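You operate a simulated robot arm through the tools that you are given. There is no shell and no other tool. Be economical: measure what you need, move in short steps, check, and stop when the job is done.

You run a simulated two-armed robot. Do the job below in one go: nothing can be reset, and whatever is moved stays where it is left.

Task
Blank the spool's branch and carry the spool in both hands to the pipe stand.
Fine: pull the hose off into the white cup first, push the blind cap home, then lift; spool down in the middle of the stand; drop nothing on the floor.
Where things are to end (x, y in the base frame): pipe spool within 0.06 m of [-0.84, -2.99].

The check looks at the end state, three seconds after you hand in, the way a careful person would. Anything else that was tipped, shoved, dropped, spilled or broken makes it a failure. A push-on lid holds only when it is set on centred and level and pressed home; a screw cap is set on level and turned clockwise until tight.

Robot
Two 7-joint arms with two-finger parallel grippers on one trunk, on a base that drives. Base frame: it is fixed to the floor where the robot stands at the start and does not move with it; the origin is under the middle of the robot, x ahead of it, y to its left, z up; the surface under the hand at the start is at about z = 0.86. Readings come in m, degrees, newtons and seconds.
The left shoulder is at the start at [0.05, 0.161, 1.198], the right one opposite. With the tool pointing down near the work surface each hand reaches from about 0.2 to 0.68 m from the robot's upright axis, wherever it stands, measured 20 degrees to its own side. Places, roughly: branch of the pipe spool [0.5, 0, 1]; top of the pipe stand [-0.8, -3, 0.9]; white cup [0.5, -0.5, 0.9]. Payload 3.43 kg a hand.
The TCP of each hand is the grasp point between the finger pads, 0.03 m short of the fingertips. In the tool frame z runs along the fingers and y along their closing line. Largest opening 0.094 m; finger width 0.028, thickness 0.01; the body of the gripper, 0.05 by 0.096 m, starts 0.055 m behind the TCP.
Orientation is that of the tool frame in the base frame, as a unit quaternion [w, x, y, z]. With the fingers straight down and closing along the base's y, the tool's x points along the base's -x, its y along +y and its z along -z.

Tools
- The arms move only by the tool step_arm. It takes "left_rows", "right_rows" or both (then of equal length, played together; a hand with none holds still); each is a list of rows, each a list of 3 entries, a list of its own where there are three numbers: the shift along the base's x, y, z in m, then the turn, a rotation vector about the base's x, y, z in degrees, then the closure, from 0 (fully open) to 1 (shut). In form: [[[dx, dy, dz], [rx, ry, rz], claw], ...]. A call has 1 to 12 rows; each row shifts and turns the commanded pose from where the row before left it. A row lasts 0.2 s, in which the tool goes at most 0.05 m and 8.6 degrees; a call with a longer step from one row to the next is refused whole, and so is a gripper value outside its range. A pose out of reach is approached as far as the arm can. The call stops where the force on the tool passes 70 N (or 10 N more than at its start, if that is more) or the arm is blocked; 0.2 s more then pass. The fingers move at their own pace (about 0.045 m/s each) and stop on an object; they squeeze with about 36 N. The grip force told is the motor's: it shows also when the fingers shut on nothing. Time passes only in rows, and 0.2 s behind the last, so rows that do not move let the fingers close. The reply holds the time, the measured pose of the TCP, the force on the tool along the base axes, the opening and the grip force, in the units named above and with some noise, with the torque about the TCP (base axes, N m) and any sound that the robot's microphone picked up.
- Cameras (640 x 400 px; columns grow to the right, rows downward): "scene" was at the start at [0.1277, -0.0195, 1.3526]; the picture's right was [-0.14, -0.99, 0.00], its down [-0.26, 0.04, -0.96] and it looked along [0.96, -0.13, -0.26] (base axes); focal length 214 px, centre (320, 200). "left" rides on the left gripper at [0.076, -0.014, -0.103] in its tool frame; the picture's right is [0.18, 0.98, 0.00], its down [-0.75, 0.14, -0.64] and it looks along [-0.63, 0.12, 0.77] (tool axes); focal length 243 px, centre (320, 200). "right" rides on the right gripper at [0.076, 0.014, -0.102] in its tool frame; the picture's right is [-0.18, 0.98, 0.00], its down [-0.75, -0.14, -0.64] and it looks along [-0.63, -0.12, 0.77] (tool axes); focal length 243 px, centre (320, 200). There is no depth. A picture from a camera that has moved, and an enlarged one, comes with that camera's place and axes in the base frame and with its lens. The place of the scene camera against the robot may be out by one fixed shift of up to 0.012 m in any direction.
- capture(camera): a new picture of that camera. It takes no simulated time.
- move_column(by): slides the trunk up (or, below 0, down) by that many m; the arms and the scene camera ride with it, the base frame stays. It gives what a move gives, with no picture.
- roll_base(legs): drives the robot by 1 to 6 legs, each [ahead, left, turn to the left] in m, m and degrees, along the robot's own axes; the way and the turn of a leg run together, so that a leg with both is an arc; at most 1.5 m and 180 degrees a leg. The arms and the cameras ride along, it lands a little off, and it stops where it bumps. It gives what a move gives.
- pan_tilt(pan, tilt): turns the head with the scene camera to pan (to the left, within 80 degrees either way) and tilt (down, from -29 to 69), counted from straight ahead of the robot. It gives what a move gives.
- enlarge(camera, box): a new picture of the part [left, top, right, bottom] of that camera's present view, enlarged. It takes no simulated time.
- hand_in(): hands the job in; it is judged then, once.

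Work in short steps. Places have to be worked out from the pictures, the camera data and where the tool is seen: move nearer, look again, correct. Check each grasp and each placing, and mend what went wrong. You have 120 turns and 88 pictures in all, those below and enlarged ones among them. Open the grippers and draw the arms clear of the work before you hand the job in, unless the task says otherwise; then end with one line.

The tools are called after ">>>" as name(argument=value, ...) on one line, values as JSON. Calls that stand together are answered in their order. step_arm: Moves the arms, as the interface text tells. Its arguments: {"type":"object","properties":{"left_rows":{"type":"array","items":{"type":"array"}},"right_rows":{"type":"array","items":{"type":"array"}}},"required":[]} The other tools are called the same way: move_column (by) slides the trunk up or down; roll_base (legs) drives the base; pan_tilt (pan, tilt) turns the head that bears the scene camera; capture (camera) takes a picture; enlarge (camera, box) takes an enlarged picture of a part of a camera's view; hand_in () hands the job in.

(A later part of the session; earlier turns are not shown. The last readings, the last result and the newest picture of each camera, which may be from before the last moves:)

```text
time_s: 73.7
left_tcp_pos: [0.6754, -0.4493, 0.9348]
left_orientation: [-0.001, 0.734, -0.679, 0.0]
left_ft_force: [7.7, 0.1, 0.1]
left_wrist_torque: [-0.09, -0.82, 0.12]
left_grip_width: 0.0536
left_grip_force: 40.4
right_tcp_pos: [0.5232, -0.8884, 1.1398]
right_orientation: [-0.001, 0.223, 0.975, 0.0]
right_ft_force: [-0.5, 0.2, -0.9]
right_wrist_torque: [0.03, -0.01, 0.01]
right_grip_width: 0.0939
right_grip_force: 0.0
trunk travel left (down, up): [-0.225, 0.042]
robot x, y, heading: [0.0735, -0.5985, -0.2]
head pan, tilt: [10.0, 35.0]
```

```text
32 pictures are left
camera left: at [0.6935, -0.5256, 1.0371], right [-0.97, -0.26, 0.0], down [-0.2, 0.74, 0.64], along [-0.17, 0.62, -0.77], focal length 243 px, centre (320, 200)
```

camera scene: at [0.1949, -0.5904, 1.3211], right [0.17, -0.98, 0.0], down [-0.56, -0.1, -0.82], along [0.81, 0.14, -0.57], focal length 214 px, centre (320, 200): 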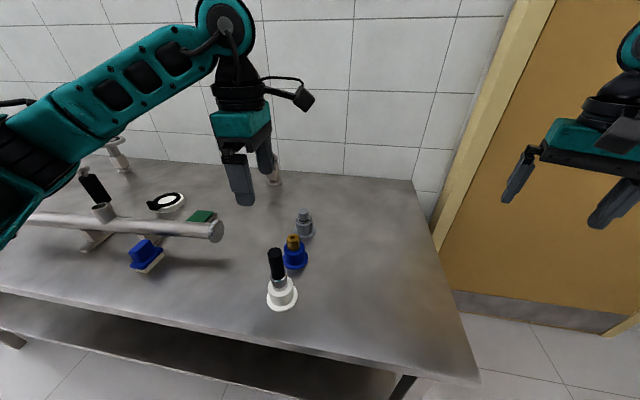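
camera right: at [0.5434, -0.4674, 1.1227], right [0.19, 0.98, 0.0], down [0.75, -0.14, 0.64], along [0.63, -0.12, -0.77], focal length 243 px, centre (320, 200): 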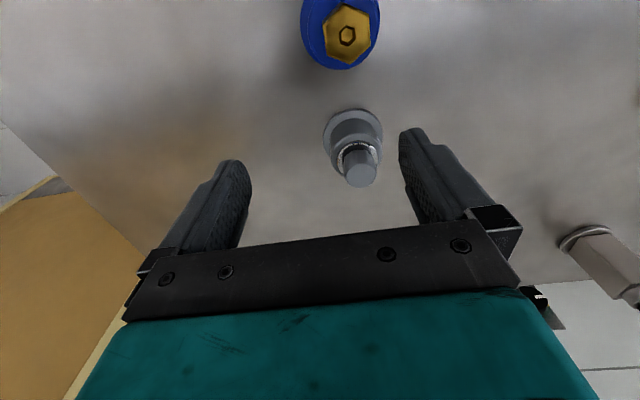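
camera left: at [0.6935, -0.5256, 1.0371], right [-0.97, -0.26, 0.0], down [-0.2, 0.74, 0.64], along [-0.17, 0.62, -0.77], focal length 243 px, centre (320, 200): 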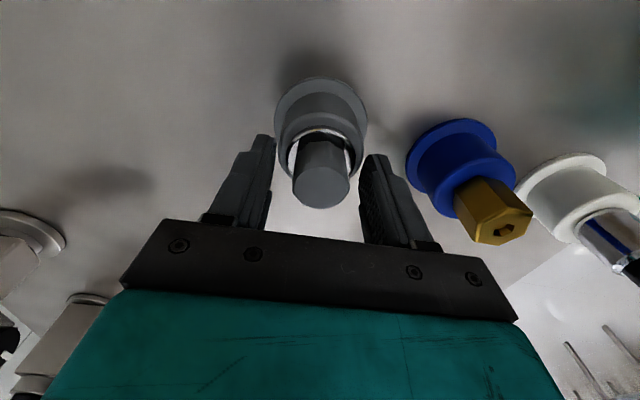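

The fingers met the cup's rim (53.6 mm), so the rim is higher than judged. I open, raise 12 mm, and close again on the knob.

>>> step_arm(left_rows=[[[0, 0, 0], [0, 0, 0], 0.2], [[0, 0, 0], [0, 0, 0], 0.1], [[0, 0, 0.006], [0, 0, 0], 0.1], [[0, -0.003, 0.006], [0, 0, 0], 0.3], [[0, 0, 0], [0, 0, 0], 0.6], [[0, 0, 0], [0, 0, 0], 1], [[0, 0, 0], [0, 0, 0], 1], [[0, 0, 0], [0, 0, 0], 1]])

>>> capture(camera="left")

```text
time_s: 75.5
left_tcp_pos: [0.6755, -0.4529, 0.9461]
left_orientation: [0.0, 0.735, -0.678, 0.0]
left_ft_force: [7.5, 0.0, 0.1]
left_wrist_torque: [0.01, -0.49, 0.02]
left_grip_width: 0.0285
left_grip_force: 36.0
right_tcp_pos: [0.5226, -0.8886, 1.1398]
right_orientation: [-0.001, 0.223, 0.975, 0.001]
right_ft_force: [0.4, 0.8, -0.3]
right_wrist_torque: [-0.02, -0.02, -0.02]
right_grip_width: 0.094
right_grip_force: 0.1
trunk travel left (down, up): [-0.225, 0.042]
robot x, y, heading: [0.0739, -0.5993, 0.0]
head pan, tilt: [10.0, 35.0]
```

```text
31 pictures are left
camera left: at [0.6937, -0.5287, 1.0492], right [-0.97, -0.26, 0.0], down [-0.2, 0.74, 0.64], along [-0.17, 0.62, -0.77], focal length 243 px, centre (320, 200)
```

left: 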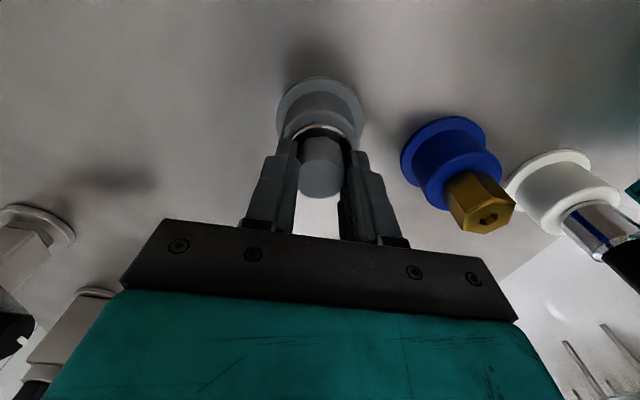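

Gripping the knob (28.5 mm). Lift slowly.

>>> step_arm(left_rows=[[[0, 0, 0.005], [0, 0, 0], 1], [[0, 0, 0.008], [0, 0, 0], 1], [[0, 0, 0.01], [0, 0, 0], 1], [[0, 0, 0.015], [0, 0, 0], 1], [[0, 0, 0.02], [0, 0, 0], 1], [[0, 0, 0.02], [0, 0, 0], 1], [[0, 0, 0.02], [0, 0, 0], 1]])

>>> enlarge(camera="scene", box=[240, 140, 360, 320])

>>> enlarge(camera="left", box=[240, 60, 400, 220])

```text
time_s: 77.1
left_tcp_pos: [0.673, -0.4529, 1.0453]
left_orientation: [0.001, 0.734, -0.679, -0.001]
left_ft_force: [-0.1, 0.8, -1.2]
left_wrist_torque: [-0.03, 0.0, -0.01]
left_grip_width: 0.0283
left_grip_force: 35.4
right_tcp_pos: [0.5221, -0.8879, 1.1394]
right_orientation: [-0.001, 0.222, 0.975, 0.001]
right_ft_force: [0.9, 0.0, 0.3]
right_wrist_torque: [0.01, -0.02, 0.0]
right_grip_width: 0.0939
right_grip_force: 0.2
trunk travel left (down, up): [-0.225, 0.042]
robot x, y, heading: [0.0766, -0.5979, 0.1]
head pan, tilt: [10.0, 35.0]
```

```text
2.22 times, centred on (300, 230) of scene
camera zoom: at [0.1947, -0.5904, 1.3211], right [0.17, -0.98, 0.0], down [-0.56, -0.1, -0.82], along [0.81, 0.14, -0.57], focal length 477 px, centre (364, 133)
```

zoom: 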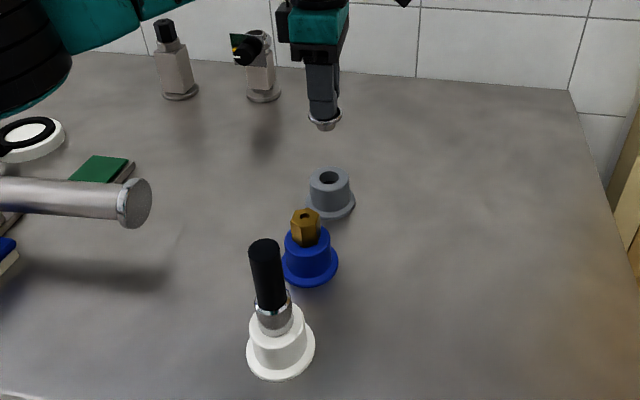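

```text
2.50 times, centred on (320, 140) of left
camera zoom: at [0.692, -0.5289, 1.1482], right [-0.97, -0.26, 0.0], down [-0.2, 0.74, 0.64], along [-0.17, 0.62, -0.77], focal length 606 px, centre (320, 350)
```

zoom: 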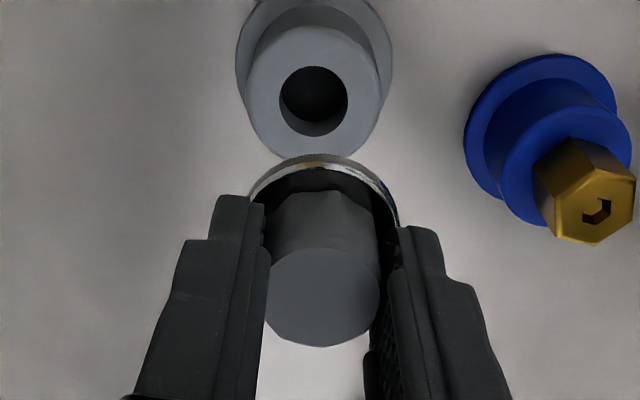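

The cap (knob, chrome flange, nose) is out and its cup stayed put. I raise and retract it, rotate the right hand for the pipe grip, and drive left 0.57 m.

>>> step_arm(left_rows=[[[0, 0, 0.03], [0, 0, 0], 1], [[0, 0, 0.03], [0, 0, 0], 1], [[-0.01, 0, 0.03], [0, 0, 0], 1], [[-0.03, 0, 0.015], [0, 0, 0], 1], [[-0.035, 0, 0], [0, 0, 0], 1], [[-0.035, 0, 0], [0, 0, 0], 1], [[-0.035, 0, 0], [0, 0, 0], 1]], right_rows=[[[0, 0, 0], [0, 0, -8.54], 0], [[0, 0, 0], [0, 0, -8.54], 0], [[0, 0, 0], [0, 0, -8.54], 0], [[0, 0, 0], [0, 0, -8.54], 0], [[0, 0, 0], [0, 0, -8.54], 0], [[0, 0, 0], [0, 0, -8.54], 0], [[0, 0, 0], [0, 0, -8.54], 0]])

>>> roll_base(legs=[[0, 0.57, 0]])

>>> capture(camera="left")

>>> capture(camera="scene")

```text
time_s: 78.7
left_tcp_pos: [0.5276, -0.4524, 1.1505]
left_orientation: [0.0, 0.734, -0.679, -0.001]
left_ft_force: [0.2, 0.0, -0.5]
left_wrist_torque: [0.01, 0.01, 0.04]
left_grip_width: 0.0286
left_grip_force: 35.9
right_tcp_pos: [0.5223, -0.8878, 1.1405]
right_orientation: [0.0, 0.68, 0.733, 0.0]
right_ft_force: [-0.4, 1.0, -0.7]
right_wrist_torque: [-0.02, 0.04, -0.01]
right_grip_width: 0.094
right_grip_force: 0.1
trunk travel left (down, up): [-0.225, 0.042]
robot x, y, heading: [0.0714, -0.5962, 0.0]
head pan, tilt: [10.0, 35.0]
```

```text
time_s: 84.3
left_tcp_pos: [0.5269, 0.1219, 1.1512]
left_orientation: [0.0, 0.735, -0.678, -0.001]
left_ft_force: [-0.4, 0.6, -1.6]
left_wrist_torque: [-0.02, -0.04, 0.0]
left_grip_width: 0.0281
left_grip_force: 36.1
right_tcp_pos: [0.5224, -0.3131, 1.1399]
right_orientation: [-0.001, 0.678, 0.735, 0.001]
right_ft_force: [-0.3, 0.2, 0.3]
right_wrist_torque: [-0.01, 0.0, -0.01]
right_grip_width: 0.0937
right_grip_force: 0.1
trunk travel left (down, up): [-0.225, 0.042]
robot x, y, heading: [0.0776, -0.0277, -0.3]
head pan, tilt: [10.0, 35.0]
```

```text
28 pictures are left
camera left: at [0.5473, 0.0464, 1.2528], right [-0.96, -0.26, 0.0], down [-0.2, 0.74, 0.64], along [-0.17, 0.62, -0.77], focal length 243 px, centre (320, 200)
```

left: 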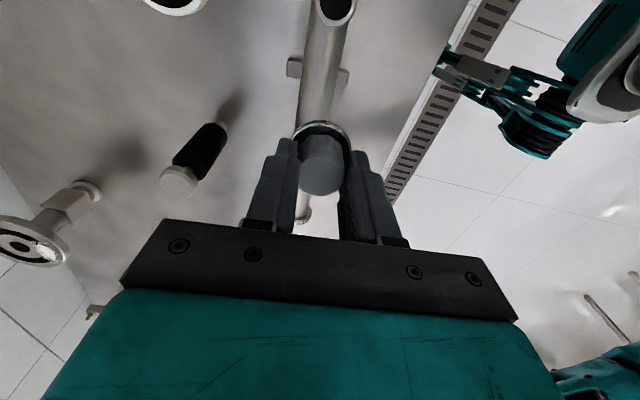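

```text
27 pictures are left
camera scene: at [0.1945, -0.0161, 1.3211], right [0.18, -0.98, 0.0], down [-0.56, -0.1, -0.82], along [0.81, 0.14, -0.57], focal length 214 px, centre (320, 200)
```

scene: 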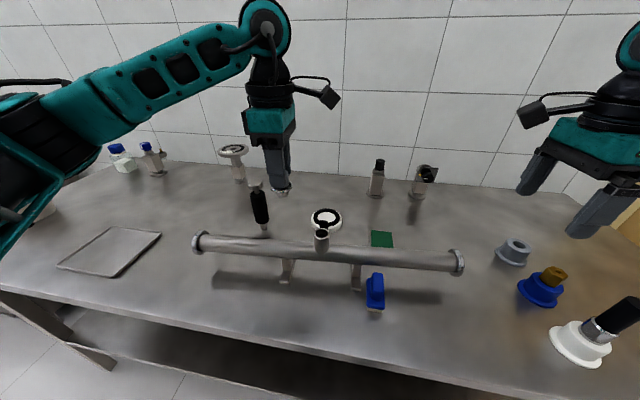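

Branch mouth seen near (0.531, 0.05). I move the left hand over it (z 1.13) and the right hand over the pipe at y≈−0.2.

>>> step_arm(left_rows=[[[0.001, -0.02, 0], [0, 0, 0], 1], [[0.001, -0.02, 0], [0, 0, 0], 1], [[0.001, -0.02, -0.01], [0, 0, 0], 1], [[0, -0.014, -0.01], [0, 0, 0], 1]], right_rows=[[[0.005, 0.025, 0], [0, 0, 0], 0], [[0.006, 0.025, 0], [0, 0, 0], 0], [[0.006, 0.03, 0], [0, 0, 0], 0], [[0.006, 0.033, 0], [0, 0, 0], 0]])

>>> capture(camera="left")

>>> capture(camera="right")

```text
time_s: 85.3
left_tcp_pos: [0.532, 0.0469, 1.1293]
left_orientation: [0.001, 0.736, -0.677, -0.001]
left_ft_force: [0.2, 0.0, -1.7]
left_wrist_torque: [-0.03, -0.01, 0.01]
left_grip_width: 0.0283
left_grip_force: 36.1
right_tcp_pos: [0.5461, -0.199, 1.1378]
right_orientation: [-0.001, 0.678, 0.735, 0.001]
right_ft_force: [0.6, 0.3, 0.0]
right_wrist_torque: [0.03, 0.03, 0.0]
right_grip_width: 0.0939
right_grip_force: 0.2
trunk travel left (down, up): [-0.225, 0.042]
robot x, y, heading: [0.0711, -0.0264, 0.2]
head pan, tilt: [10.0, 35.0]
```

```text
26 pictures are left
camera left: at [0.5511, -0.0283, 1.2327], right [-0.96, -0.26, 0.0], down [-0.2, 0.74, 0.64], along [-0.17, 0.62, -0.77], focal length 243 px, centre (320, 200)
```

left: 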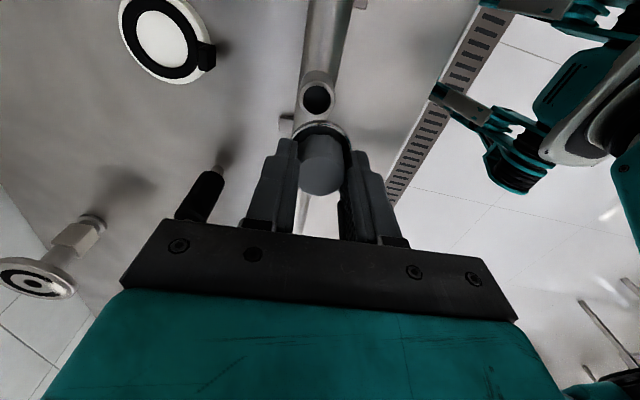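

```text
25 pictures are left
camera right: at [0.5548, -0.1239, 1.2398], right [0.99, -0.1, 0.0], down [-0.08, -0.76, 0.64], along [-0.07, -0.64, -0.77], focal length 243 px, centre (320, 200)
```

right: 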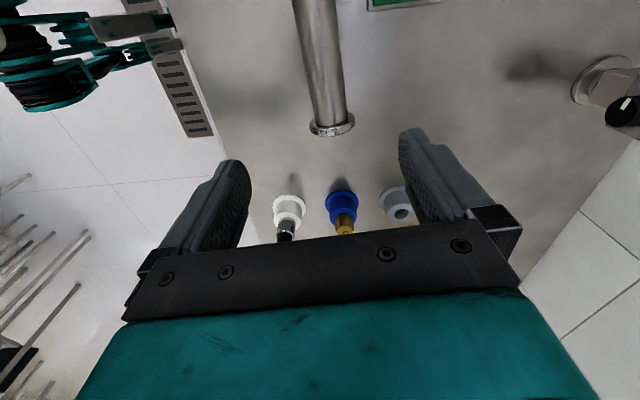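

Right: pipe at x≈0.5505, so shift +4.5 mm, lower and grip. Left: shift +3 mm x and lower to z≈1.08 for a closer look.

>>> step_arm(left_rows=[[[0.003, 0, -0.01], [0, 0, 0], 1], [[0, 0, -0.01], [0, 0, 0], 1], [[0, 0, -0.01], [0, 0, 0], 1], [[0, 0, -0.01], [0, 0, 0], 1], [[0, 0, -0.01], [0, 0, 0], 1], [[0, 0, 0], [0, 0, 0], 1], [[0, 0, 0], [0, 0, 0], 1], [[0, 0, 0], [0, 0, 0], 1], [[0, 0, 0], [0, 0, 0], 1], [[0, 0, 0], [0, 0, 0], 1]], right_rows=[[[0.0045, 0, -0.03], [0, 0, 0], 0], [[0, 0, -0.04], [0, 0, 0], 0], [[0, 0, -0.04], [0, 0, 0], 0], [[0, 0, -0.04], [0, 0, 0], 0], [[0, 0, -0.037], [0, 0, 0], 0], [[0, 0, 0], [0, 0, 0], 0.4], [[0, 0, 0], [0, 0, 0], 0.6], [[0, 0, 0], [0, 0, 0], 1], [[0, 0, 0], [0, 0, 0], 1], [[0, 0, 0], [0, 0, 0], 1]])

>>> enlarge(camera="left", box=[250, 50, 390, 200])

>>> enlarge(camera="scene", box=[270, 170, 370, 270])

```text
time_s: 87.5
left_tcp_pos: [0.534, 0.0481, 1.0794]
left_orientation: [-0.001, 0.735, -0.678, -0.001]
left_ft_force: [-0.4, -0.8, -1.0]
left_wrist_torque: [0.01, -0.02, 0.01]
left_grip_width: 0.028
left_grip_force: 36.0
right_tcp_pos: [0.5414, -0.2097, 0.9611]
right_orientation: [-0.001, 0.679, 0.735, 0.002]
right_ft_force: [0.6, 0.6, 0.4]
right_wrist_torque: [-0.14, -0.09, -0.62]
right_grip_width: 0.0431
right_grip_force: 36.1
right hand out of reach, approached as far as the arm can: row 5
trunk travel left (down, up): [-0.225, 0.042]
robot x, y, heading: [0.0695, -0.0248, 0.2]
head pan, tilt: [10.0, 35.0]
```

```text
2.67 times, centred on (320, 125) of left
camera zoom: at [0.5536, -0.0277, 1.1829], right [-0.96, -0.26, 0.0], down [-0.2, 0.74, 0.64], along [-0.17, 0.62, -0.77], focal length 647 px, centre (320, 400)
```

zoom: 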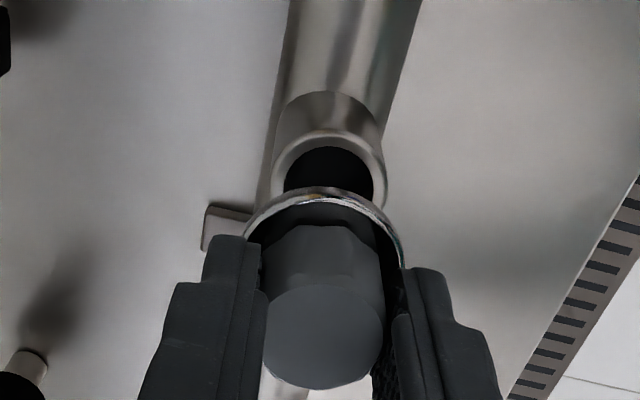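

```text
4.00 times, centred on (320, 220) of scene
camera zoom: at [0.1946, -0.0162, 1.3211], right [0.18, -0.98, 0.0], down [-0.56, -0.1, -0.82], along [0.81, 0.14, -0.57], focal length 858 px, centre (320, 120)
```

zoom: 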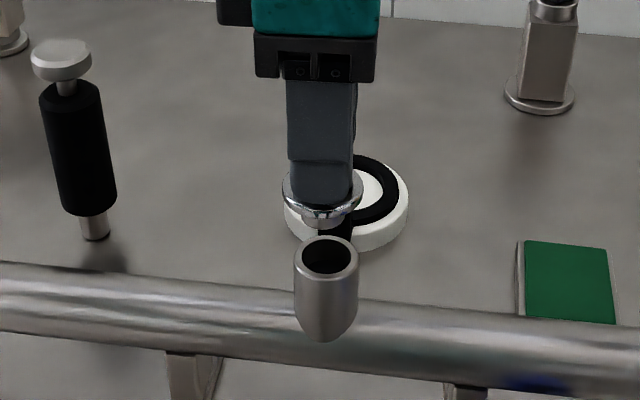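

Mouth ≈ z 0.99, nearly aligned: correction (−2, −1.5 mm). I apply and descend slowly.

>>> step_arm(left_rows=[[[-0.002, -0.0015, 0], [0, 0, 0], 1], [[0, 0, -0.004], [0, 0, 0], 1], [[0, 0, -0.004], [0, 0, 0], 1], [[0, 0, -0.004], [0, 0, 0], 1], [[0, 0, -0.004], [0, 0, 0], 1]])

>>> enlarge(camera="left", box=[250, 50, 390, 200])

>>> enlarge(camera="scene", box=[295, 190, 345, 250])

```text
time_s: 88.7
left_tcp_pos: [0.5324, 0.0461, 1.064]
left_orientation: [0.0, 0.735, -0.678, -0.002]
left_ft_force: [-1.0, 0.5, -0.5]
left_wrist_torque: [0.0, 0.01, -0.02]
left_grip_width: 0.0281
left_grip_force: 35.9
right_tcp_pos: [0.541, -0.2108, 0.96]
right_orientation: [-0.001, 0.678, 0.735, 0.001]
right_ft_force: [2.8, 1.2, -0.7]
right_wrist_torque: [-0.09, -0.01, -0.97]
right_grip_width: 0.043
right_grip_force: 35.8
trunk travel left (down, up): [-0.225, 0.042]
robot x, y, heading: [0.0734, -0.0228, 0.1]
head pan, tilt: [10.0, 35.0]
```

```text
2.67 times, centred on (320, 125) of left
camera zoom: at [0.5517, -0.0291, 1.1664], right [-0.96, -0.26, 0.0], down [-0.2, 0.74, 0.64], along [-0.17, 0.62, -0.77], focal length 647 px, centre (320, 400)
```

zoom: 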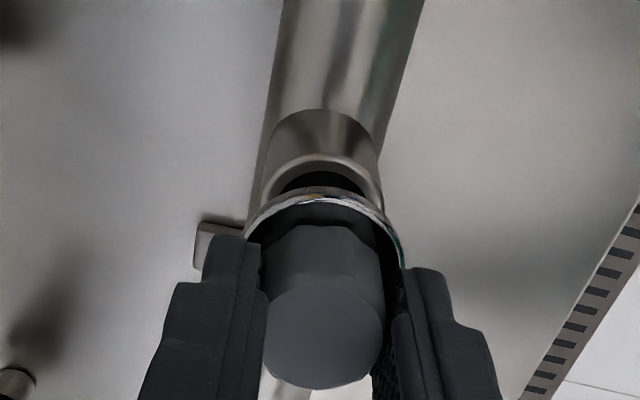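

```text
6.67 times, centred on (320, 220) of scene
camera zoom: at [0.1948, -0.0162, 1.321], right [0.18, -0.98, 0.0], down [-0.56, -0.1, -0.82], along [0.81, 0.14, -0.57], focal length 1430 px, centre (320, 67)
```

zoom: 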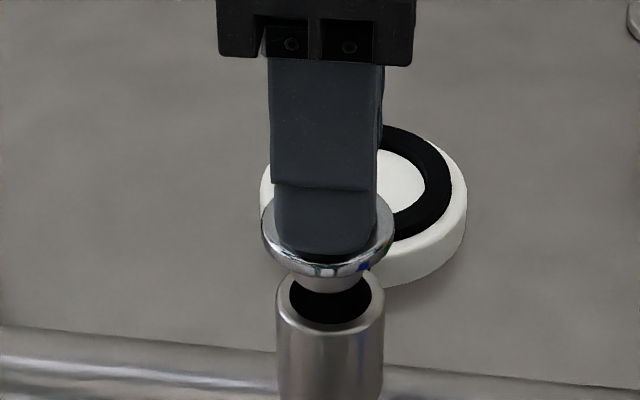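

Both views show alignment within ~1 mm. Continue down with small steps.

>>> step_arm(left_rows=[[[0, 0, -0.004], [0, 0, 0], 1], [[0, 0, -0.004], [0, 0, 0], 1], [[0, 0, -0.003], [0, 0, 0], 1], [[0, 0, -0.003], [0, 0, 0], 1]])

>>> enlarge(camera="scene", box=[295, 190, 345, 250])

```text
time_s: 89.7
left_tcp_pos: [0.531, 0.0465, 1.0498]
left_orientation: [0.001, 0.735, -0.678, -0.002]
left_ft_force: [-2.9, 0.9, 0.3]
left_wrist_torque: [0.05, 0.04, -0.25]
left_grip_width: 0.0284
left_grip_force: 35.9
right_tcp_pos: [0.5422, -0.209, 0.9601]
right_orientation: [-0.001, 0.678, 0.735, 0.002]
right_ft_force: [4.5, 1.6, 0.5]
right_wrist_torque: [0.14, -0.2, -1.16]
right_grip_width: 0.0427
right_grip_force: 36.0
trunk travel left (down, up): [-0.225, 0.042]
robot x, y, heading: [0.0731, -0.0274, 0.1]
head pan, tilt: [10.0, 35.0]
```

```text
6.67 times, centred on (320, 220) of scene
camera zoom: at [0.1946, -0.0162, 1.321], right [0.18, -0.98, 0.0], down [-0.56, -0.1, -0.82], along [0.81, 0.14, -0.57], focal length 1430 px, centre (320, 67)
```

zoom: 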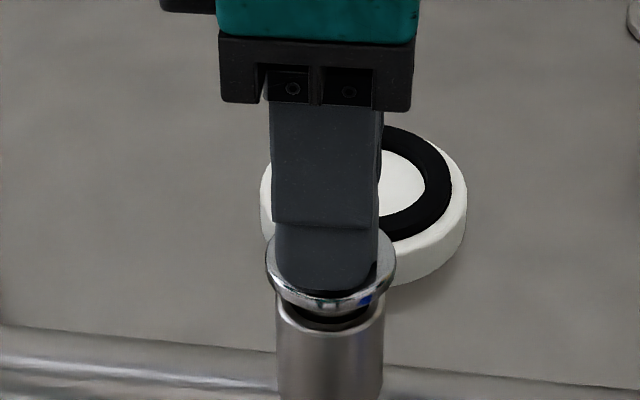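

The nose is in the bore. Ease −1 mm in x and press on down until force builds.

>>> step_arm(left_rows=[[[-0.001, 0, -0.003], [0, 0, 0], 1], [[0, 0, -0.003], [0, 0, 0], 1], [[0, 0, -0.003], [0, 0, 0], 1], [[0, 0, -0.003], [0, 0, 0], 1]])

>>> enlarge(camera="scene", box=[295, 190, 345, 250])

```text
time_s: 90.7
left_tcp_pos: [0.531, 0.047, 1.0387]
left_orientation: [0.0, 0.735, -0.679, 0.0]
left_ft_force: [2.4, 0.4, 5.1]
left_wrist_torque: [-0.05, -0.06, -0.26]
left_grip_width: 0.0285
left_grip_force: 36.1
right_tcp_pos: [0.5409, -0.2112, 0.9603]
right_orientation: [-0.001, 0.678, 0.735, 0.002]
right_ft_force: [3.9, 0.1, -0.4]
right_wrist_torque: [0.31, -0.16, -0.85]
right_grip_width: 0.0429
right_grip_force: 36.1
trunk travel left (down, up): [-0.225, 0.042]
robot x, y, heading: [0.0722, -0.0242, -0.3]
head pan, tilt: [10.0, 35.0]
```

```text
6.67 times, centred on (320, 220) of scene
camera zoom: at [0.1946, -0.0163, 1.3211], right [0.18, -0.98, 0.0], down [-0.56, -0.1, -0.82], along [0.81, 0.14, -0.57], focal length 1430 px, centre (320, 67)
```

zoom: 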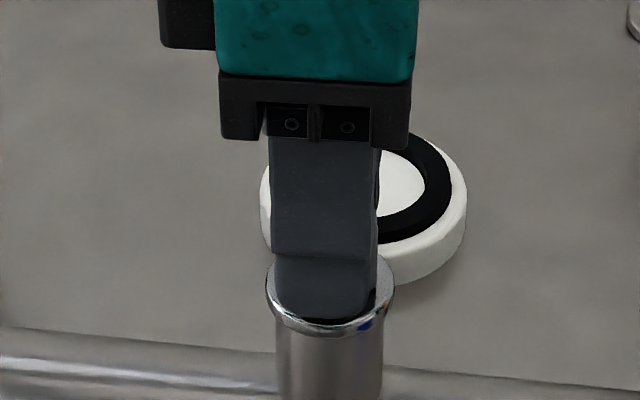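

Flange is about at the rim; now press home in 2 mm steps (force-limited).

>>> step_arm(left_rows=[[[0, 0, -0.002], [0, 0, 0], 1], [[0, 0, -0.002], [0, 0, 0], 1], [[0, 0, -0.002], [0, 0, 0], 1], [[0, 0, -0.002], [0, 0, 0], 1], [[0, 0, 0], [0, 0, 0], 1]])

```text
time_s: 91.9
left_tcp_pos: [0.5308, 0.0458, 1.0329]
left_orientation: [-0.001, 0.735, -0.678, 0.002]
left_ft_force: [0.1, 3.4, 33.8]
left_wrist_torque: [0.13, 0.12, -0.01]
left_grip_width: 0.0281
left_grip_force: 36.0
right_tcp_pos: [0.5397, -0.2102, 0.9592]
right_orientation: [-0.001, 0.679, 0.734, 0.002]
right_ft_force: [4.8, 2.6, -0.6]
right_wrist_torque: [0.23, 0.03, -1.37]
right_grip_width: 0.0429
right_grip_force: 36.3
trunk travel left (down, up): [-0.225, 0.042]
robot x, y, heading: [0.0759, -0.0266, -0.1]
head pan, tilt: [10.0, 35.0]
```

34 N now; press further for a firm seat.

>>> step_arm(left_rows=[[[0, 0, -0.002], [0, 0, 0], 1], [[0, 0, -0.002], [0, 0, 0], 1], [[0, 0, -0.002], [0, 0, 0], 1], [[0, 0, -0.002], [0, 0, 0], 1], [[0, 0, -0.002], [0, 0, 0], 1]])

>>> enlarge(camera="scene", box=[295, 190, 345, 250])

```text
time_s: 93.0
left_tcp_pos: [0.5306, 0.0455, 1.0325]
left_orientation: [-0.002, 0.735, -0.679, 0.009]
left_ft_force: [-9.1, 1.9, 14.6]
left_wrist_torque: [0.2, 0.36, -0.68]
left_grip_width: 0.0284
left_grip_force: 35.7
right_tcp_pos: [0.5395, -0.211, 0.9622]
right_orientation: [0.002, 0.68, 0.734, 0.003]
right_ft_force: [3.5, -0.9, 6.0]
right_wrist_torque: [-0.56, 0.2, -0.89]
right_grip_width: 0.043
right_grip_force: 35.9
trunk travel left (down, up): [-0.225, 0.042]
robot x, y, heading: [0.0769, -0.0231, -0.0]
head pan, tilt: [10.0, 35.0]
stopped in row 5 (left hand): the force on the tool passed its limit at 72 N (the readings are from after the stop); the commanded pose is now the measured one
```

```text
6.67 times, centred on (320, 220) of scene
camera zoom: at [0.1915, -0.016, 1.3211], right [0.18, -0.98, 0.0], down [-0.56, -0.1, -0.82], along [0.81, 0.14, -0.57], focal length 1430 px, centre (320, 67)
```

zoom: 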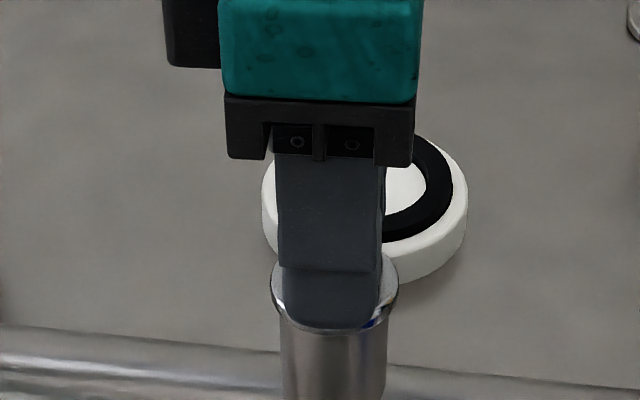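

72 N reached with flange on the rim: home. I open and raise the left hand straight up, then check the cap once.

>>> step_arm(left_rows=[[[0, 0, 0], [0, 0, 0], 0.6], [[0, 0, 0], [0, 0, 0], 0.3], [[0, 0, 0], [0, 0, 0], 0.2], [[0, 0, 0.02], [0, 0, 0], 0.2], [[0, 0, 0.04], [0, 0, 0], 0], [[0, 0, 0.04], [0, 0, 0], 0], [[-0.005, 0.01, 0.02], [0, 0, 0], 0]])

>>> enlarge(camera="scene", box=[180, 150, 480, 300])

```text
time_s: 94.5
left_tcp_pos: [0.5276, 0.0559, 1.1515]
left_orientation: [-0.002, 0.735, -0.678, 0.007]
left_ft_force: [-0.3, 0.7, 0.1]
left_wrist_torque: [-0.02, -0.03, -0.02]
left_grip_width: 0.0939
left_grip_force: 0.0
right_tcp_pos: [0.5397, -0.2108, 0.9601]
right_orientation: [0.0, 0.678, 0.735, 0.001]
right_ft_force: [7.4, -2.1, 13.2]
right_wrist_torque: [0.64, -0.37, -1.19]
right_grip_width: 0.0427
right_grip_force: 35.9
trunk travel left (down, up): [-0.225, 0.042]
robot x, y, heading: [0.0723, -0.0224, 0.2]
head pan, tilt: [10.0, 35.0]
```

```text
2.13 times, centred on (330, 225) of scene
camera zoom: at [0.194, -0.0159, 1.3211], right [0.18, -0.98, 0.0], down [-0.56, -0.1, -0.82], along [0.81, 0.14, -0.57], focal length 458 px, centre (299, 147)
```

zoom: 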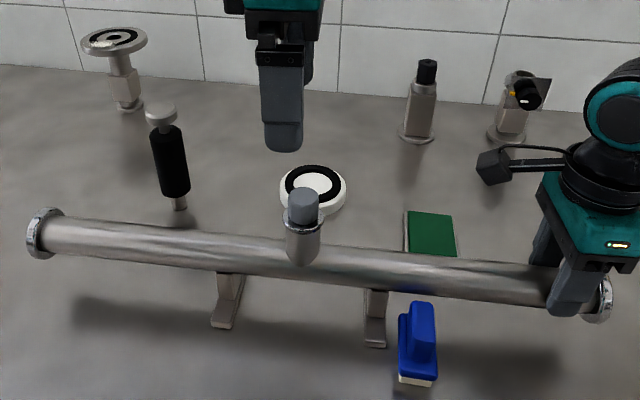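

Cap sits level on the branch. Now the left hand goes to the pipe at y≈0.30 (symmetric to the right grip), levelled and turned 2°, then descends.

>>> step_arm(left_rows=[[[0, 0.03, 0], [0.4, 0.75, -2], 0], [[-0.001, 0.035, 0], [0, 0, 0], 0], [[-0.001, 0.035, 0], [0, 0, 0], 0], [[-0.001, 0.035, 0], [0, 0, 0], 0], [[-0.001, 0.035, 0], [0, 0, 0], 0], [[-0.001, 0.035, 0], [0, 0, 0], 0], [[0, 0.035, 0], [0, 0, 0], 0], [[0, 0, -0.04], [0, 0, 0], 0], [[0, 0, -0.04], [0, 0, 0], 0], [[0, 0, -0.04], [0, 0, 0], 0]])

>>> capture(camera="left")

```text
time_s: 96.8
left_tcp_pos: [0.5228, 0.2964, 1.0308]
left_orientation: [0.001, 0.724, -0.69, -0.001]
left_ft_force: [0.5, 0.2, 0.3]
left_wrist_torque: [0.02, -0.01, 0.0]
left_grip_width: 0.0943
left_grip_force: 0.1
right_tcp_pos: [0.5412, -0.2097, 0.9592]
right_orientation: [0.001, 0.678, 0.736, 0.001]
right_ft_force: [5.3, -1.3, 8.2]
right_wrist_torque: [0.03, -0.11, -0.86]
right_grip_width: 0.0428
right_grip_force: 35.8
trunk travel left (down, up): [-0.225, 0.042]
robot x, y, heading: [0.073, -0.0235, 0.0]
head pan, tilt: [10.0, 35.0]
```

```text
16 pictures are left
camera left: at [0.5393, 0.22, 1.1333], right [-0.97, -0.23, 0.0], down [-0.18, 0.75, 0.64], along [-0.15, 0.62, -0.77], focal length 243 px, centre (320, 200)
```

left: 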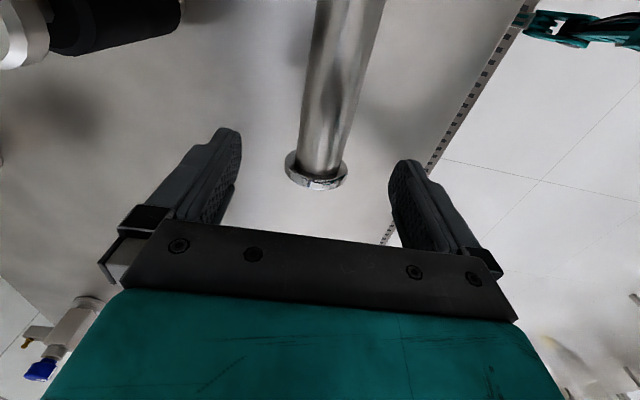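

Pipe is at x≈0.5155 here; shift −7 mm, descend and close.

>>> step_arm(left_rows=[[[-0.007, -0.006, -0.02], [0, 0, 0], 0], [[0, 0, -0.03], [0, 0, 0], 0], [[0, 0, -0.03], [0, 0, 0], 0.1], [[0, 0, 0], [0, 0, 0], 0.4], [[0, 0, 0], [0, 0, 0], 0.6], [[0, 0, 0], [0, 0, 0], 1], [[0, 0, 0], [0, 0, 0], 1], [[0, 0, 0], [0, 0, 0], 1]])

```text
time_s: 98.5
left_tcp_pos: [0.5176, 0.2906, 0.951]
left_orientation: [0.0, 0.724, -0.69, 0.0]
left_ft_force: [0.2, 1.2, -0.1]
left_wrist_torque: [0.03, -0.03, 0.24]
left_grip_width: 0.0418
left_grip_force: 36.0
right_tcp_pos: [0.5414, -0.2107, 0.9586]
right_orientation: [0.0, 0.678, 0.735, 0.002]
right_ft_force: [4.1, 0.2, 5.3]
right_wrist_torque: [-0.16, -0.23, -0.71]
right_grip_width: 0.0428
right_grip_force: 35.9
trunk travel left (down, up): [-0.225, 0.042]
robot x, y, heading: [0.0713, -0.0253, 0.3]
head pan, tilt: [10.0, 35.0]
```

Both hands hold the pipe. Lift with the trunk by 0.04 m.

>>> move_column(by=0.04)

>>> capture(camera="scene")

```text
time_s: 99.4
left_tcp_pos: [0.5168, 0.291, 0.9894]
left_orientation: [0.0, 0.724, -0.69, -0.001]
left_ft_force: [-1.6, -0.4, -7.9]
left_wrist_torque: [0.45, 0.0, 0.36]
left_grip_width: 0.0417
left_grip_force: 35.8
right_tcp_pos: [0.5422, -0.2096, 0.9983]
right_orientation: [-0.002, 0.679, 0.734, -0.001]
right_ft_force: [2.1, 1.6, -5.2]
right_wrist_torque: [0.28, 0.04, -1.19]
right_grip_width: 0.0425
right_grip_force: 36.0
trunk travel left (down, up): [-0.265, 0.002]
robot x, y, heading: [0.0715, -0.0246, 0.1]
head pan, tilt: [10.0, 35.0]
```

```text
15 pictures are left
camera scene: at [0.1955, -0.0159, 1.3609], right [0.18, -0.98, 0.0], down [-0.57, -0.1, -0.82], along [0.81, 0.14, -0.57], focal length 214 px, centre (320, 200)
```

scene: 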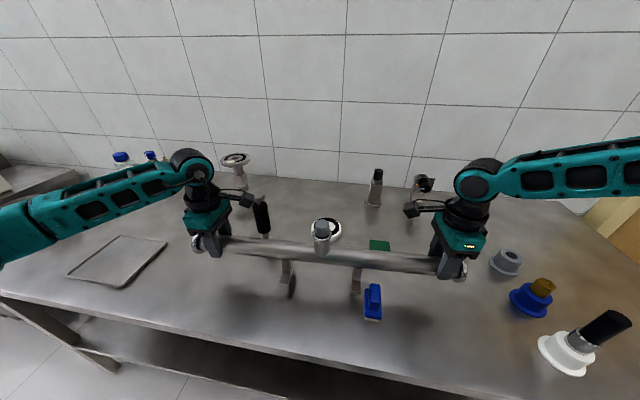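

Spool is lifted (≈13 N total). Raise both hands 5 cm more, then back away from the bench 0.6 m and look right.

>>> step_arm(left_rows=[[[0, 0, 0.01], [0, 0, 0], 1], [[0, 0, 0.015], [0, 0, 0], 1], [[0, 0, 0.015], [0, 0, 0], 1], [[0, 0, 0.01], [0, 0, 0], 1]], right_rows=[[[0, 0, 0.01], [0, 0, 0], 1], [[0, 0, 0.015], [0, 0, 0], 1], [[0, 0, 0.015], [0, 0, 0], 1], [[0, 0, 0.01], [0, 0, 0], 1]])

>>> roll_base(legs=[[-0.6, 0, 0]])

>>> pan_tilt(pan=-78, tilt=15)

>>> capture(camera="scene")

```text
time_s: 100.4
left_tcp_pos: [0.5164, 0.291, 1.0406]
left_orientation: [0.001, 0.723, -0.691, -0.001]
left_ft_force: [-2.1, -0.2, -7.9]
left_wrist_torque: [0.36, 0.03, 0.19]
left_grip_width: 0.0418
left_grip_force: 35.7
right_tcp_pos: [0.541, -0.2101, 1.0479]
right_orientation: [0.0, 0.678, 0.735, 0.001]
right_ft_force: [2.0, 1.8, -4.7]
right_wrist_torque: [0.23, -0.03, -1.13]
right_grip_width: 0.0425
right_grip_force: 36.7
trunk travel left (down, up): [-0.265, 0.002]
robot x, y, heading: [0.072, -0.0261, -0.2]
head pan, tilt: [10.0, 35.0]
```

```text
time_s: 103.8
left_tcp_pos: [-0.0855, 0.2918, 1.0403]
left_orientation: [0.0, 0.724, -0.69, 0.0]
left_ft_force: [-1.1, -1.0, -6.8]
left_wrist_torque: [0.0, 0.0, 0.17]
left_grip_width: 0.0417
left_grip_force: 35.9
right_tcp_pos: [-0.0596, -0.2114, 1.0496]
right_orientation: [0.0, 0.677, 0.736, 0.0]
right_ft_force: [1.5, 0.2, -5.4]
right_wrist_torque: [0.03, -0.06, -0.99]
right_grip_width: 0.0423
right_grip_force: 35.7
trunk travel left (down, up): [-0.265, 0.002]
robot x, y, heading: [-0.5265, -0.0283, 0.2]
head pan, tilt: [10.0, 35.0]
```

```text
time_s: 105.4
left_tcp_pos: [-0.0836, 0.2902, 1.0383]
left_orientation: [0.001, 0.725, -0.689, 0.0]
left_ft_force: [-2.8, -1.4, -5.4]
left_wrist_torque: [-0.36, 0.0, 0.25]
left_grip_width: 0.0415
left_grip_force: 35.6
right_tcp_pos: [-0.0586, -0.211, 1.0493]
right_orientation: [-0.001, 0.677, 0.736, 0.001]
right_ft_force: [1.8, 0.9, -7.0]
right_wrist_torque: [0.12, -0.06, -1.34]
right_grip_width: 0.0424
right_grip_force: 35.7
trunk travel left (down, up): [-0.265, 0.002]
robot x, y, heading: [-0.5285, -0.0256, 0.4]
head pan, tilt: [-78.0, 15.0]
```

```text
14 pictures are left
camera scene: at [-0.4722, -0.125, 1.393], right [-0.98, -0.21, 0.0], down [-0.06, 0.25, -0.97], along [0.21, -0.94, -0.26], focal length 214 px, centre (320, 200)
```

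scene: 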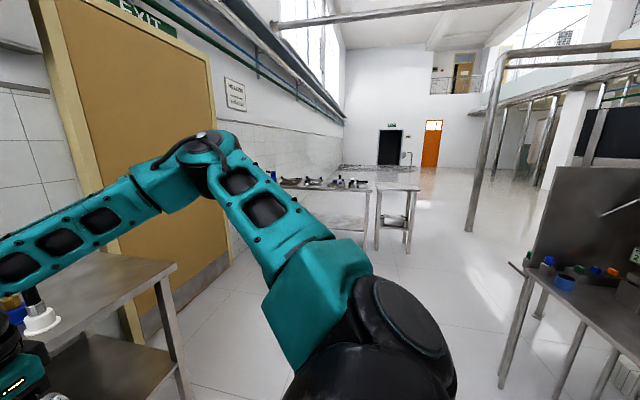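

The stand is the small steel table ahead at col≈395; there's a bench on the right with its corner ~(−1.1, −1.1). I turn right 90°, drive 1.0 m ahead along x≈−0.53, and look again.

>>> roll_base(legs=[[0, 0, -90], [1.0, 0, 0]])

>>> pan_tilt(pan=0, tilt=20)

>>> capture(camera="scene")

```text
time_s: 114.4
left_tcp_pos: [-0.2248, -1.4744, 1.0391]
left_orientation: [0.0, -0.017, 1.0, 0.001]
left_ft_force: [-1.1, 0.8, -6.6]
left_wrist_torque: [-0.02, 0.02, 0.19]
left_grip_width: 0.0416
left_grip_force: 36.4
right_tcp_pos: [-0.7257, -1.4911, 1.0489]
right_orientation: [-0.001, 0.999, 0.033, 0.001]
right_ft_force: [0.7, -1.4, -6.8]
right_wrist_torque: [-0.04, 0.08, -1.0]
right_grip_width: 0.0425
right_grip_force: 35.3
trunk travel left (down, up): [-0.265, 0.002]
robot x, y, heading: [-0.5372, -1.0274, -90.8]
head pan, tilt: [-78.0, 15.0]
```

```text
time_s: 115.9
left_tcp_pos: [-0.2252, -1.4744, 1.0398]
left_orientation: [0.0, -0.016, 1.0, 0.0]
left_ft_force: [-0.5, 2.8, -6.9]
left_wrist_torque: [0.03, 0.33, 0.21]
left_grip_width: 0.0418
left_grip_force: 35.4
right_tcp_pos: [-0.7258, -1.4915, 1.0486]
right_orientation: [0.002, 0.999, 0.033, 0.001]
right_ft_force: [1.4, -2.4, -6.9]
right_wrist_torque: [-0.06, -0.08, -1.35]
right_grip_width: 0.0427
right_grip_force: 35.9
trunk travel left (down, up): [-0.265, 0.002]
robot x, y, heading: [-0.5401, -1.0245, -90.8]
head pan, tilt: [0.0, 20.0]
```

```text
13 pictures are left
camera scene: at [-0.5412, -1.1656, 1.3848], right [-1.0, 0.01, 0.0], down [0.0, 0.34, -0.94], along [-0.01, -0.94, -0.34], focal length 214 px, centre (320, 200)
```

scene: 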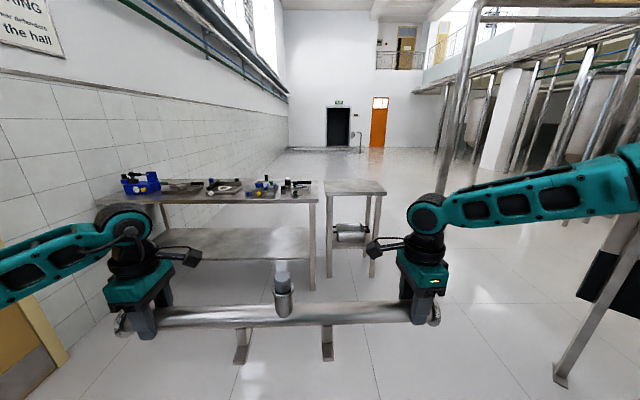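

The spool has its own feet (so axis must end ≈0.09 above stand top). The stand is ~0.44 wide in x and ~0.7 long in y, so I should approach from its −x side with the spool along y. I look right to check the free floor.

>>> pan_tilt(pan=-50, tilt=25)

>>> capture(camera="scene")

```text
time_s: 117.1
left_tcp_pos: [-0.2249, -1.4735, 1.0386]
left_orientation: [0.0, -0.017, 1.0, 0.001]
left_ft_force: [-0.5, 2.3, -6.0]
left_wrist_torque: [0.08, 0.18, 0.08]
left_grip_width: 0.0417
left_grip_force: 36.2
right_tcp_pos: [-0.7271, -1.4904, 1.0487]
right_orientation: [0.0, 0.999, 0.034, 0.0]
right_ft_force: [0.9, -1.3, -5.9]
right_wrist_torque: [-0.12, -0.28, -1.03]
right_grip_width: 0.0425
right_grip_force: 36.1
trunk travel left (down, up): [-0.265, 0.002]
robot x, y, heading: [-0.5326, -1.0266, -90.5]
head pan, tilt: [-50.0, 25.0]
```

```text
12 pictures are left
camera scene: at [-0.6113, -1.131, 1.3767], right [-0.63, 0.77, 0.0], down [0.33, 0.27, -0.91], along [-0.7, -0.57, -0.42], focal length 214 px, centre (320, 200)
```

scene: 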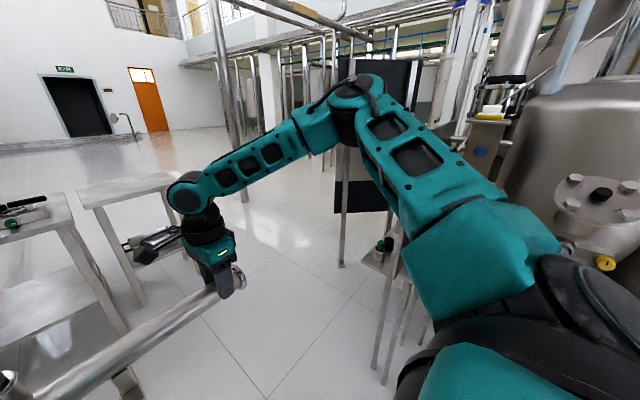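

Floor between is free; obstacles are a bench leg at (−1.35,−1.30) and board stand at (−1.91,−1.95). I drive to (−1.24,−1.75), turn left to heading 0, back 0.2 m, and look to the right at the stand.

>>> roll_base(legs=[[0.72, 0, 0], [0, -0.7, 0], [0, 0, 90], [-0.2, 0, 0]])

>>> pan_tilt(pan=-60, tilt=28)

>>> capture(camera="scene")

```text
time_s: 132.3
left_tcp_pos: [-0.9912, -1.4312, 1.0359]
left_orientation: [0.004, 0.715, -0.7, -0.005]
left_ft_force: [-1.6, 4.0, -6.8]
left_wrist_torque: [1.11, -0.08, 0.18]
left_grip_width: 0.0416
left_grip_force: 35.9
right_tcp_pos: [-0.9795, -1.9323, 1.0436]
right_orientation: [-0.004, 0.687, 0.726, -0.003]
right_ft_force: [1.4, -4.6, -6.0]
right_wrist_torque: [-1.07, 0.03, -0.94]
right_grip_width: 0.0428
right_grip_force: 35.9
trunk travel left (down, up): [-0.265, 0.002]
robot x, y, heading: [-1.4496, -1.7354, -1.3]
head pan, tilt: [-50.0, 25.0]
```

```text
time_s: 133.0
left_tcp_pos: [-0.9906, -1.4328, 1.0369]
left_orientation: [0.003, 0.713, -0.701, -0.004]
left_ft_force: [-1.1, 2.6, -5.6]
left_wrist_torque: [0.29, 0.0, 0.62]
left_grip_width: 0.0419
left_grip_force: 36.4
right_tcp_pos: [-0.98, -1.9335, 1.0441]
right_orientation: [-0.005, 0.688, 0.725, -0.003]
right_ft_force: [2.7, -3.2, -6.9]
right_wrist_torque: [-0.53, -0.04, -1.43]
right_grip_width: 0.0426
right_grip_force: 36.1
trunk travel left (down, up): [-0.265, 0.002]
robot x, y, heading: [-1.4483, -1.7359, -1.3]
head pan, tilt: [-60.0, 28.0]
```

```text
11 pictures are left
camera scene: at [-1.3609, -1.8236, 1.3709], right [-0.88, -0.48, 0.01], down [-0.23, 0.41, -0.88], along [0.42, -0.77, -0.48], focal length 214 px, centre (320, 200)
```

scene: 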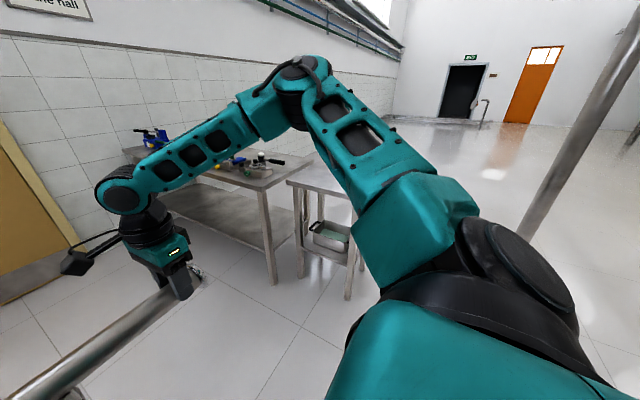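

Stand top appears to be a ~0.45 m square around (−0.85,−2.99), edge at x≈−1.06. I correct heading, back 0.1 m, and strafe right 1.31 m alongside it.

>>> roll_base(legs=[[-0.1, 0, 1.3], [0, -1.31, 0]])

>>> pan_tilt(pan=0, tilt=40)

>>> capture(camera="scene")

```text
time_s: 133.8
left_tcp_pos: [-0.9944, -1.438, 1.0356]
left_orientation: [0.002, 0.71, -0.704, -0.005]
left_ft_force: [-0.9, 3.5, -6.3]
left_wrist_torque: [0.15, -0.01, 0.82]
left_grip_width: 0.0416
left_grip_force: 36.1
right_tcp_pos: [-0.9881, -1.9399, 1.0433]
right_orientation: [-0.002, 0.694, 0.72, -0.006]
right_ft_force: [1.7, -2.8, -6.0]
right_wrist_torque: [-0.32, -0.05, -1.31]
right_grip_width: 0.0425
right_grip_force: 36.0
trunk travel left (down, up): [-0.265, 0.002]
robot x, y, heading: [-1.4597, -1.7321, -1.7]
head pan, tilt: [-60.0, 28.0]
stopped in leg 1: the robot was blocked; the commanded pose is now the measured one
```

```text
time_s: 135.1
left_tcp_pos: [-0.9944, -1.4366, 1.0349]
left_orientation: [0.004, 0.71, -0.704, -0.006]
left_ft_force: [-1.2, 10.0, -5.9]
left_wrist_torque: [0.29, -0.03, 0.6]
left_grip_width: 0.0418
left_grip_force: 36.4
right_tcp_pos: [-0.9853, -1.9376, 1.0407]
right_orientation: [-0.005, 0.691, 0.723, -0.005]
right_ft_force: [2.3, -10.1, -6.8]
right_wrist_torque: [-0.49, 0.05, -1.14]
right_grip_width: 0.0424
right_grip_force: 36.1
trunk travel left (down, up): [-0.265, 0.002]
robot x, y, heading: [-1.4564, -1.7309, -1.5]
head pan, tilt: [0.0, 40.0]
```

```text
10 pictures are left
camera scene: at [-1.3233, -1.7468, 1.3516], right [-0.03, -1.0, 0.0], down [-0.65, 0.02, -0.76], along [0.76, -0.02, -0.65], focal length 214 px, centre (320, 200)
```

scene: 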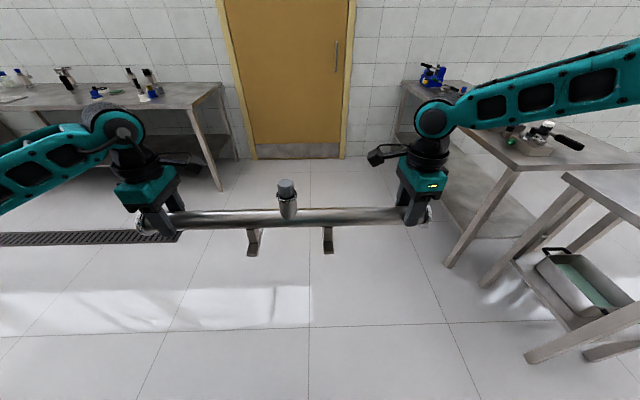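

The rear bumped something, so I ease forward 0.07, straighten heading, raise the spool 3 cm, then strafe right.

>>> roll_base(legs=[[0.08, 0, 0], [0, 0, 1.5]])

>>> step_arm(left_rows=[[[0, 0, 0.01], [0, 0, 0], 1], [[0, 0, 0.01], [0, 0, 0], 1], [[0, 0, 0.01], [0, 0, 0], 1]], right_rows=[[[0, 0, 0.01], [0, 0, 0], 1], [[0, 0, 0.01], [0, 0, 0], 1], [[0, 0, 0.01], [0, 0, 0], 1]])

```text
time_s: 136.5
left_tcp_pos: [-0.9303, -1.4224, 1.0391]
left_orientation: [0.001, 0.72, -0.694, -0.001]
left_ft_force: [-1.1, 1.0, -8.0]
left_wrist_torque: [-0.46, 0.09, 0.7]
left_grip_width: 0.0415
left_grip_force: 36.2
right_tcp_pos: [-0.9092, -1.9238, 1.0488]
right_orientation: [0.001, 0.681, 0.732, -0.002]
right_ft_force: [1.1, -0.1, -4.2]
right_wrist_torque: [1.01, -0.03, -1.12]
right_grip_width: 0.0426
right_grip_force: 36.2
trunk travel left (down, up): [-0.265, 0.002]
robot x, y, heading: [-1.3785, -1.7393, -0.0]
head pan, tilt: [0.0, 40.0]
```

```text
time_s: 137.3
left_tcp_pos: [-0.9312, -1.4242, 1.07]
left_orientation: [0.0, 0.721, -0.693, -0.002]
left_ft_force: [-3.0, -1.8, -7.0]
left_wrist_torque: [0.09, 0.02, 0.57]
left_grip_width: 0.0416
left_grip_force: 36.0
right_tcp_pos: [-0.9099, -1.9242, 1.0783]
right_orientation: [0.001, 0.682, 0.731, -0.002]
right_ft_force: [1.0, 1.5, -6.0]
right_wrist_torque: [0.06, -0.04, -1.45]
right_grip_width: 0.0427
right_grip_force: 35.8
trunk travel left (down, up): [-0.265, 0.002]
robot x, y, heading: [-1.3784, -1.7406, -0.3]
head pan, tilt: [0.0, 40.0]
```

Back 3 cm for side clearance to the stand and strafe right 1.32 m.

>>> roll_base(legs=[[-0.03, 0, 0], [0, -0.66, 0], [0, -0.66, 0]])

>>> capture(camera="scene")

```text
time_s: 149.8
left_tcp_pos: [-0.9576, -2.7433, 1.0697]
left_orientation: [0.0, 0.721, -0.692, -0.001]
left_ft_force: [-0.8, -0.1, -6.7]
left_wrist_torque: [0.01, 0.06, 0.48]
left_grip_width: 0.0414
left_grip_force: 36.1
right_tcp_pos: [-0.9336, -3.244, 1.0771]
right_orientation: [0.001, 0.68, 0.733, -0.002]
right_ft_force: [0.8, -0.6, -6.4]
right_wrist_torque: [0.08, -0.01, -1.05]
right_grip_width: 0.0423
right_grip_force: 36.1
trunk travel left (down, up): [-0.265, 0.002]
robot x, y, heading: [-1.403, -3.0574, 0.3]
head pan, tilt: [0.0, 40.0]
```

```text
9 pictures are left
camera scene: at [-1.2819, -3.0625, 1.3534], right [0.0, -1.0, 0.0], down [-0.64, 0.0, -0.77], along [0.77, 0.0, -0.64], focal length 214 px, centre (320, 200)
```

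scene: 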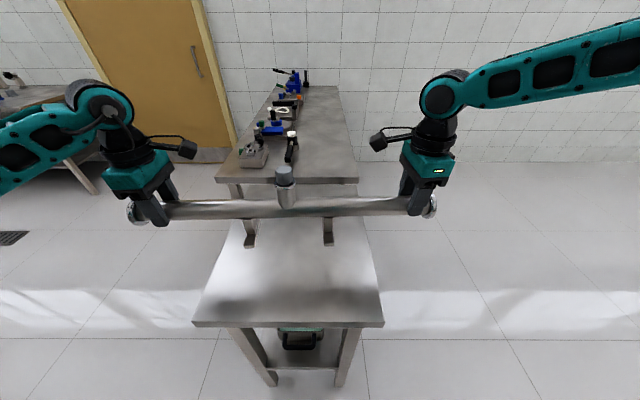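

Stand centre ≈(−0.86,−2.995). The spool middle is at (−0.945,−2.989), so it needs ~+0.09 in x; I strafe the base left 0.1 to give the right arm a better bearing, and then move both hands together (+x, −y).

>>> roll_base(legs=[[0, 0.1, 0]])

>>> step_arm(left_rows=[[[0, -0.015, -0.005], [0, 0, 0], 1], [[0, -0.015, -0.005], [0, 0, 0], 1], [[0, -0.015, -0.005], [0, 0, 0], 1], [[0, -0.015, 0], [0, 0, 0], 1], [[0.005, -0.015, 0], [0, 0, 0], 1], [[0.01, -0.015, 0], [0, 0, 0], 1], [[0.01, -0.01, 0], [0, 0, 0], 1], [[0.01, 0, 0], [0, 0, 0], 1], [[0.01, 0, 0], [0, 0, 0], 1]], right_rows=[[[0, -0.015, -0.005], [0, 0, 0], 1], [[0, -0.015, -0.005], [0, 0, 0], 1], [[0, -0.015, -0.005], [0, 0, 0], 1], [[0, -0.015, 0], [0, 0, 0], 1], [[0.005, -0.015, 0], [0, 0, 0], 1], [[0.01, -0.015, 0], [0, 0, 0], 1], [[0.01, -0.01, 0], [0, 0, 0], 1], [[0.01, 0, 0], [0, 0, 0], 1], [[0.01, 0, 0], [0, 0, 0], 1]])

```text
time_s: 151.4
left_tcp_pos: [-0.958, -2.6425, 1.0693]
left_orientation: [0.0, 0.722, -0.691, -0.001]
left_ft_force: [-0.6, -1.5, -6.9]
left_wrist_torque: [-0.19, -0.02, 0.49]
left_grip_width: 0.0418
left_grip_force: 36.0
right_tcp_pos: [-0.9336, -3.1426, 1.0773]
right_orientation: [0.001, 0.68, 0.733, -0.002]
right_ft_force: [1.2, 1.5, -5.7]
right_wrist_torque: [-0.03, -0.01, -1.36]
right_grip_width: 0.0427
right_grip_force: 36.1
trunk travel left (down, up): [-0.265, 0.002]
robot x, y, heading: [-1.4044, -2.9545, 0.0]
head pan, tilt: [0.0, 40.0]
```

```text
time_s: 153.4
left_tcp_pos: [-0.9145, -2.7429, 1.0541]
left_orientation: [0.001, 0.722, -0.692, -0.002]
left_ft_force: [-0.3, 0.5, -6.5]
left_wrist_torque: [0.04, 0.19, 0.52]
left_grip_width: 0.0414
left_grip_force: 35.8
right_tcp_pos: [-0.8882, -3.2438, 1.0618]
right_orientation: [-0.001, 0.68, 0.733, -0.001]
right_ft_force: [0.8, -0.9, -5.5]
right_wrist_torque: [0.01, -0.14, -1.06]
right_grip_width: 0.0422
right_grip_force: 35.6
trunk travel left (down, up): [-0.265, 0.002]
robot x, y, heading: [-1.4012, -2.9558, 0.2]
head pan, tilt: [0.0, 40.0]
```

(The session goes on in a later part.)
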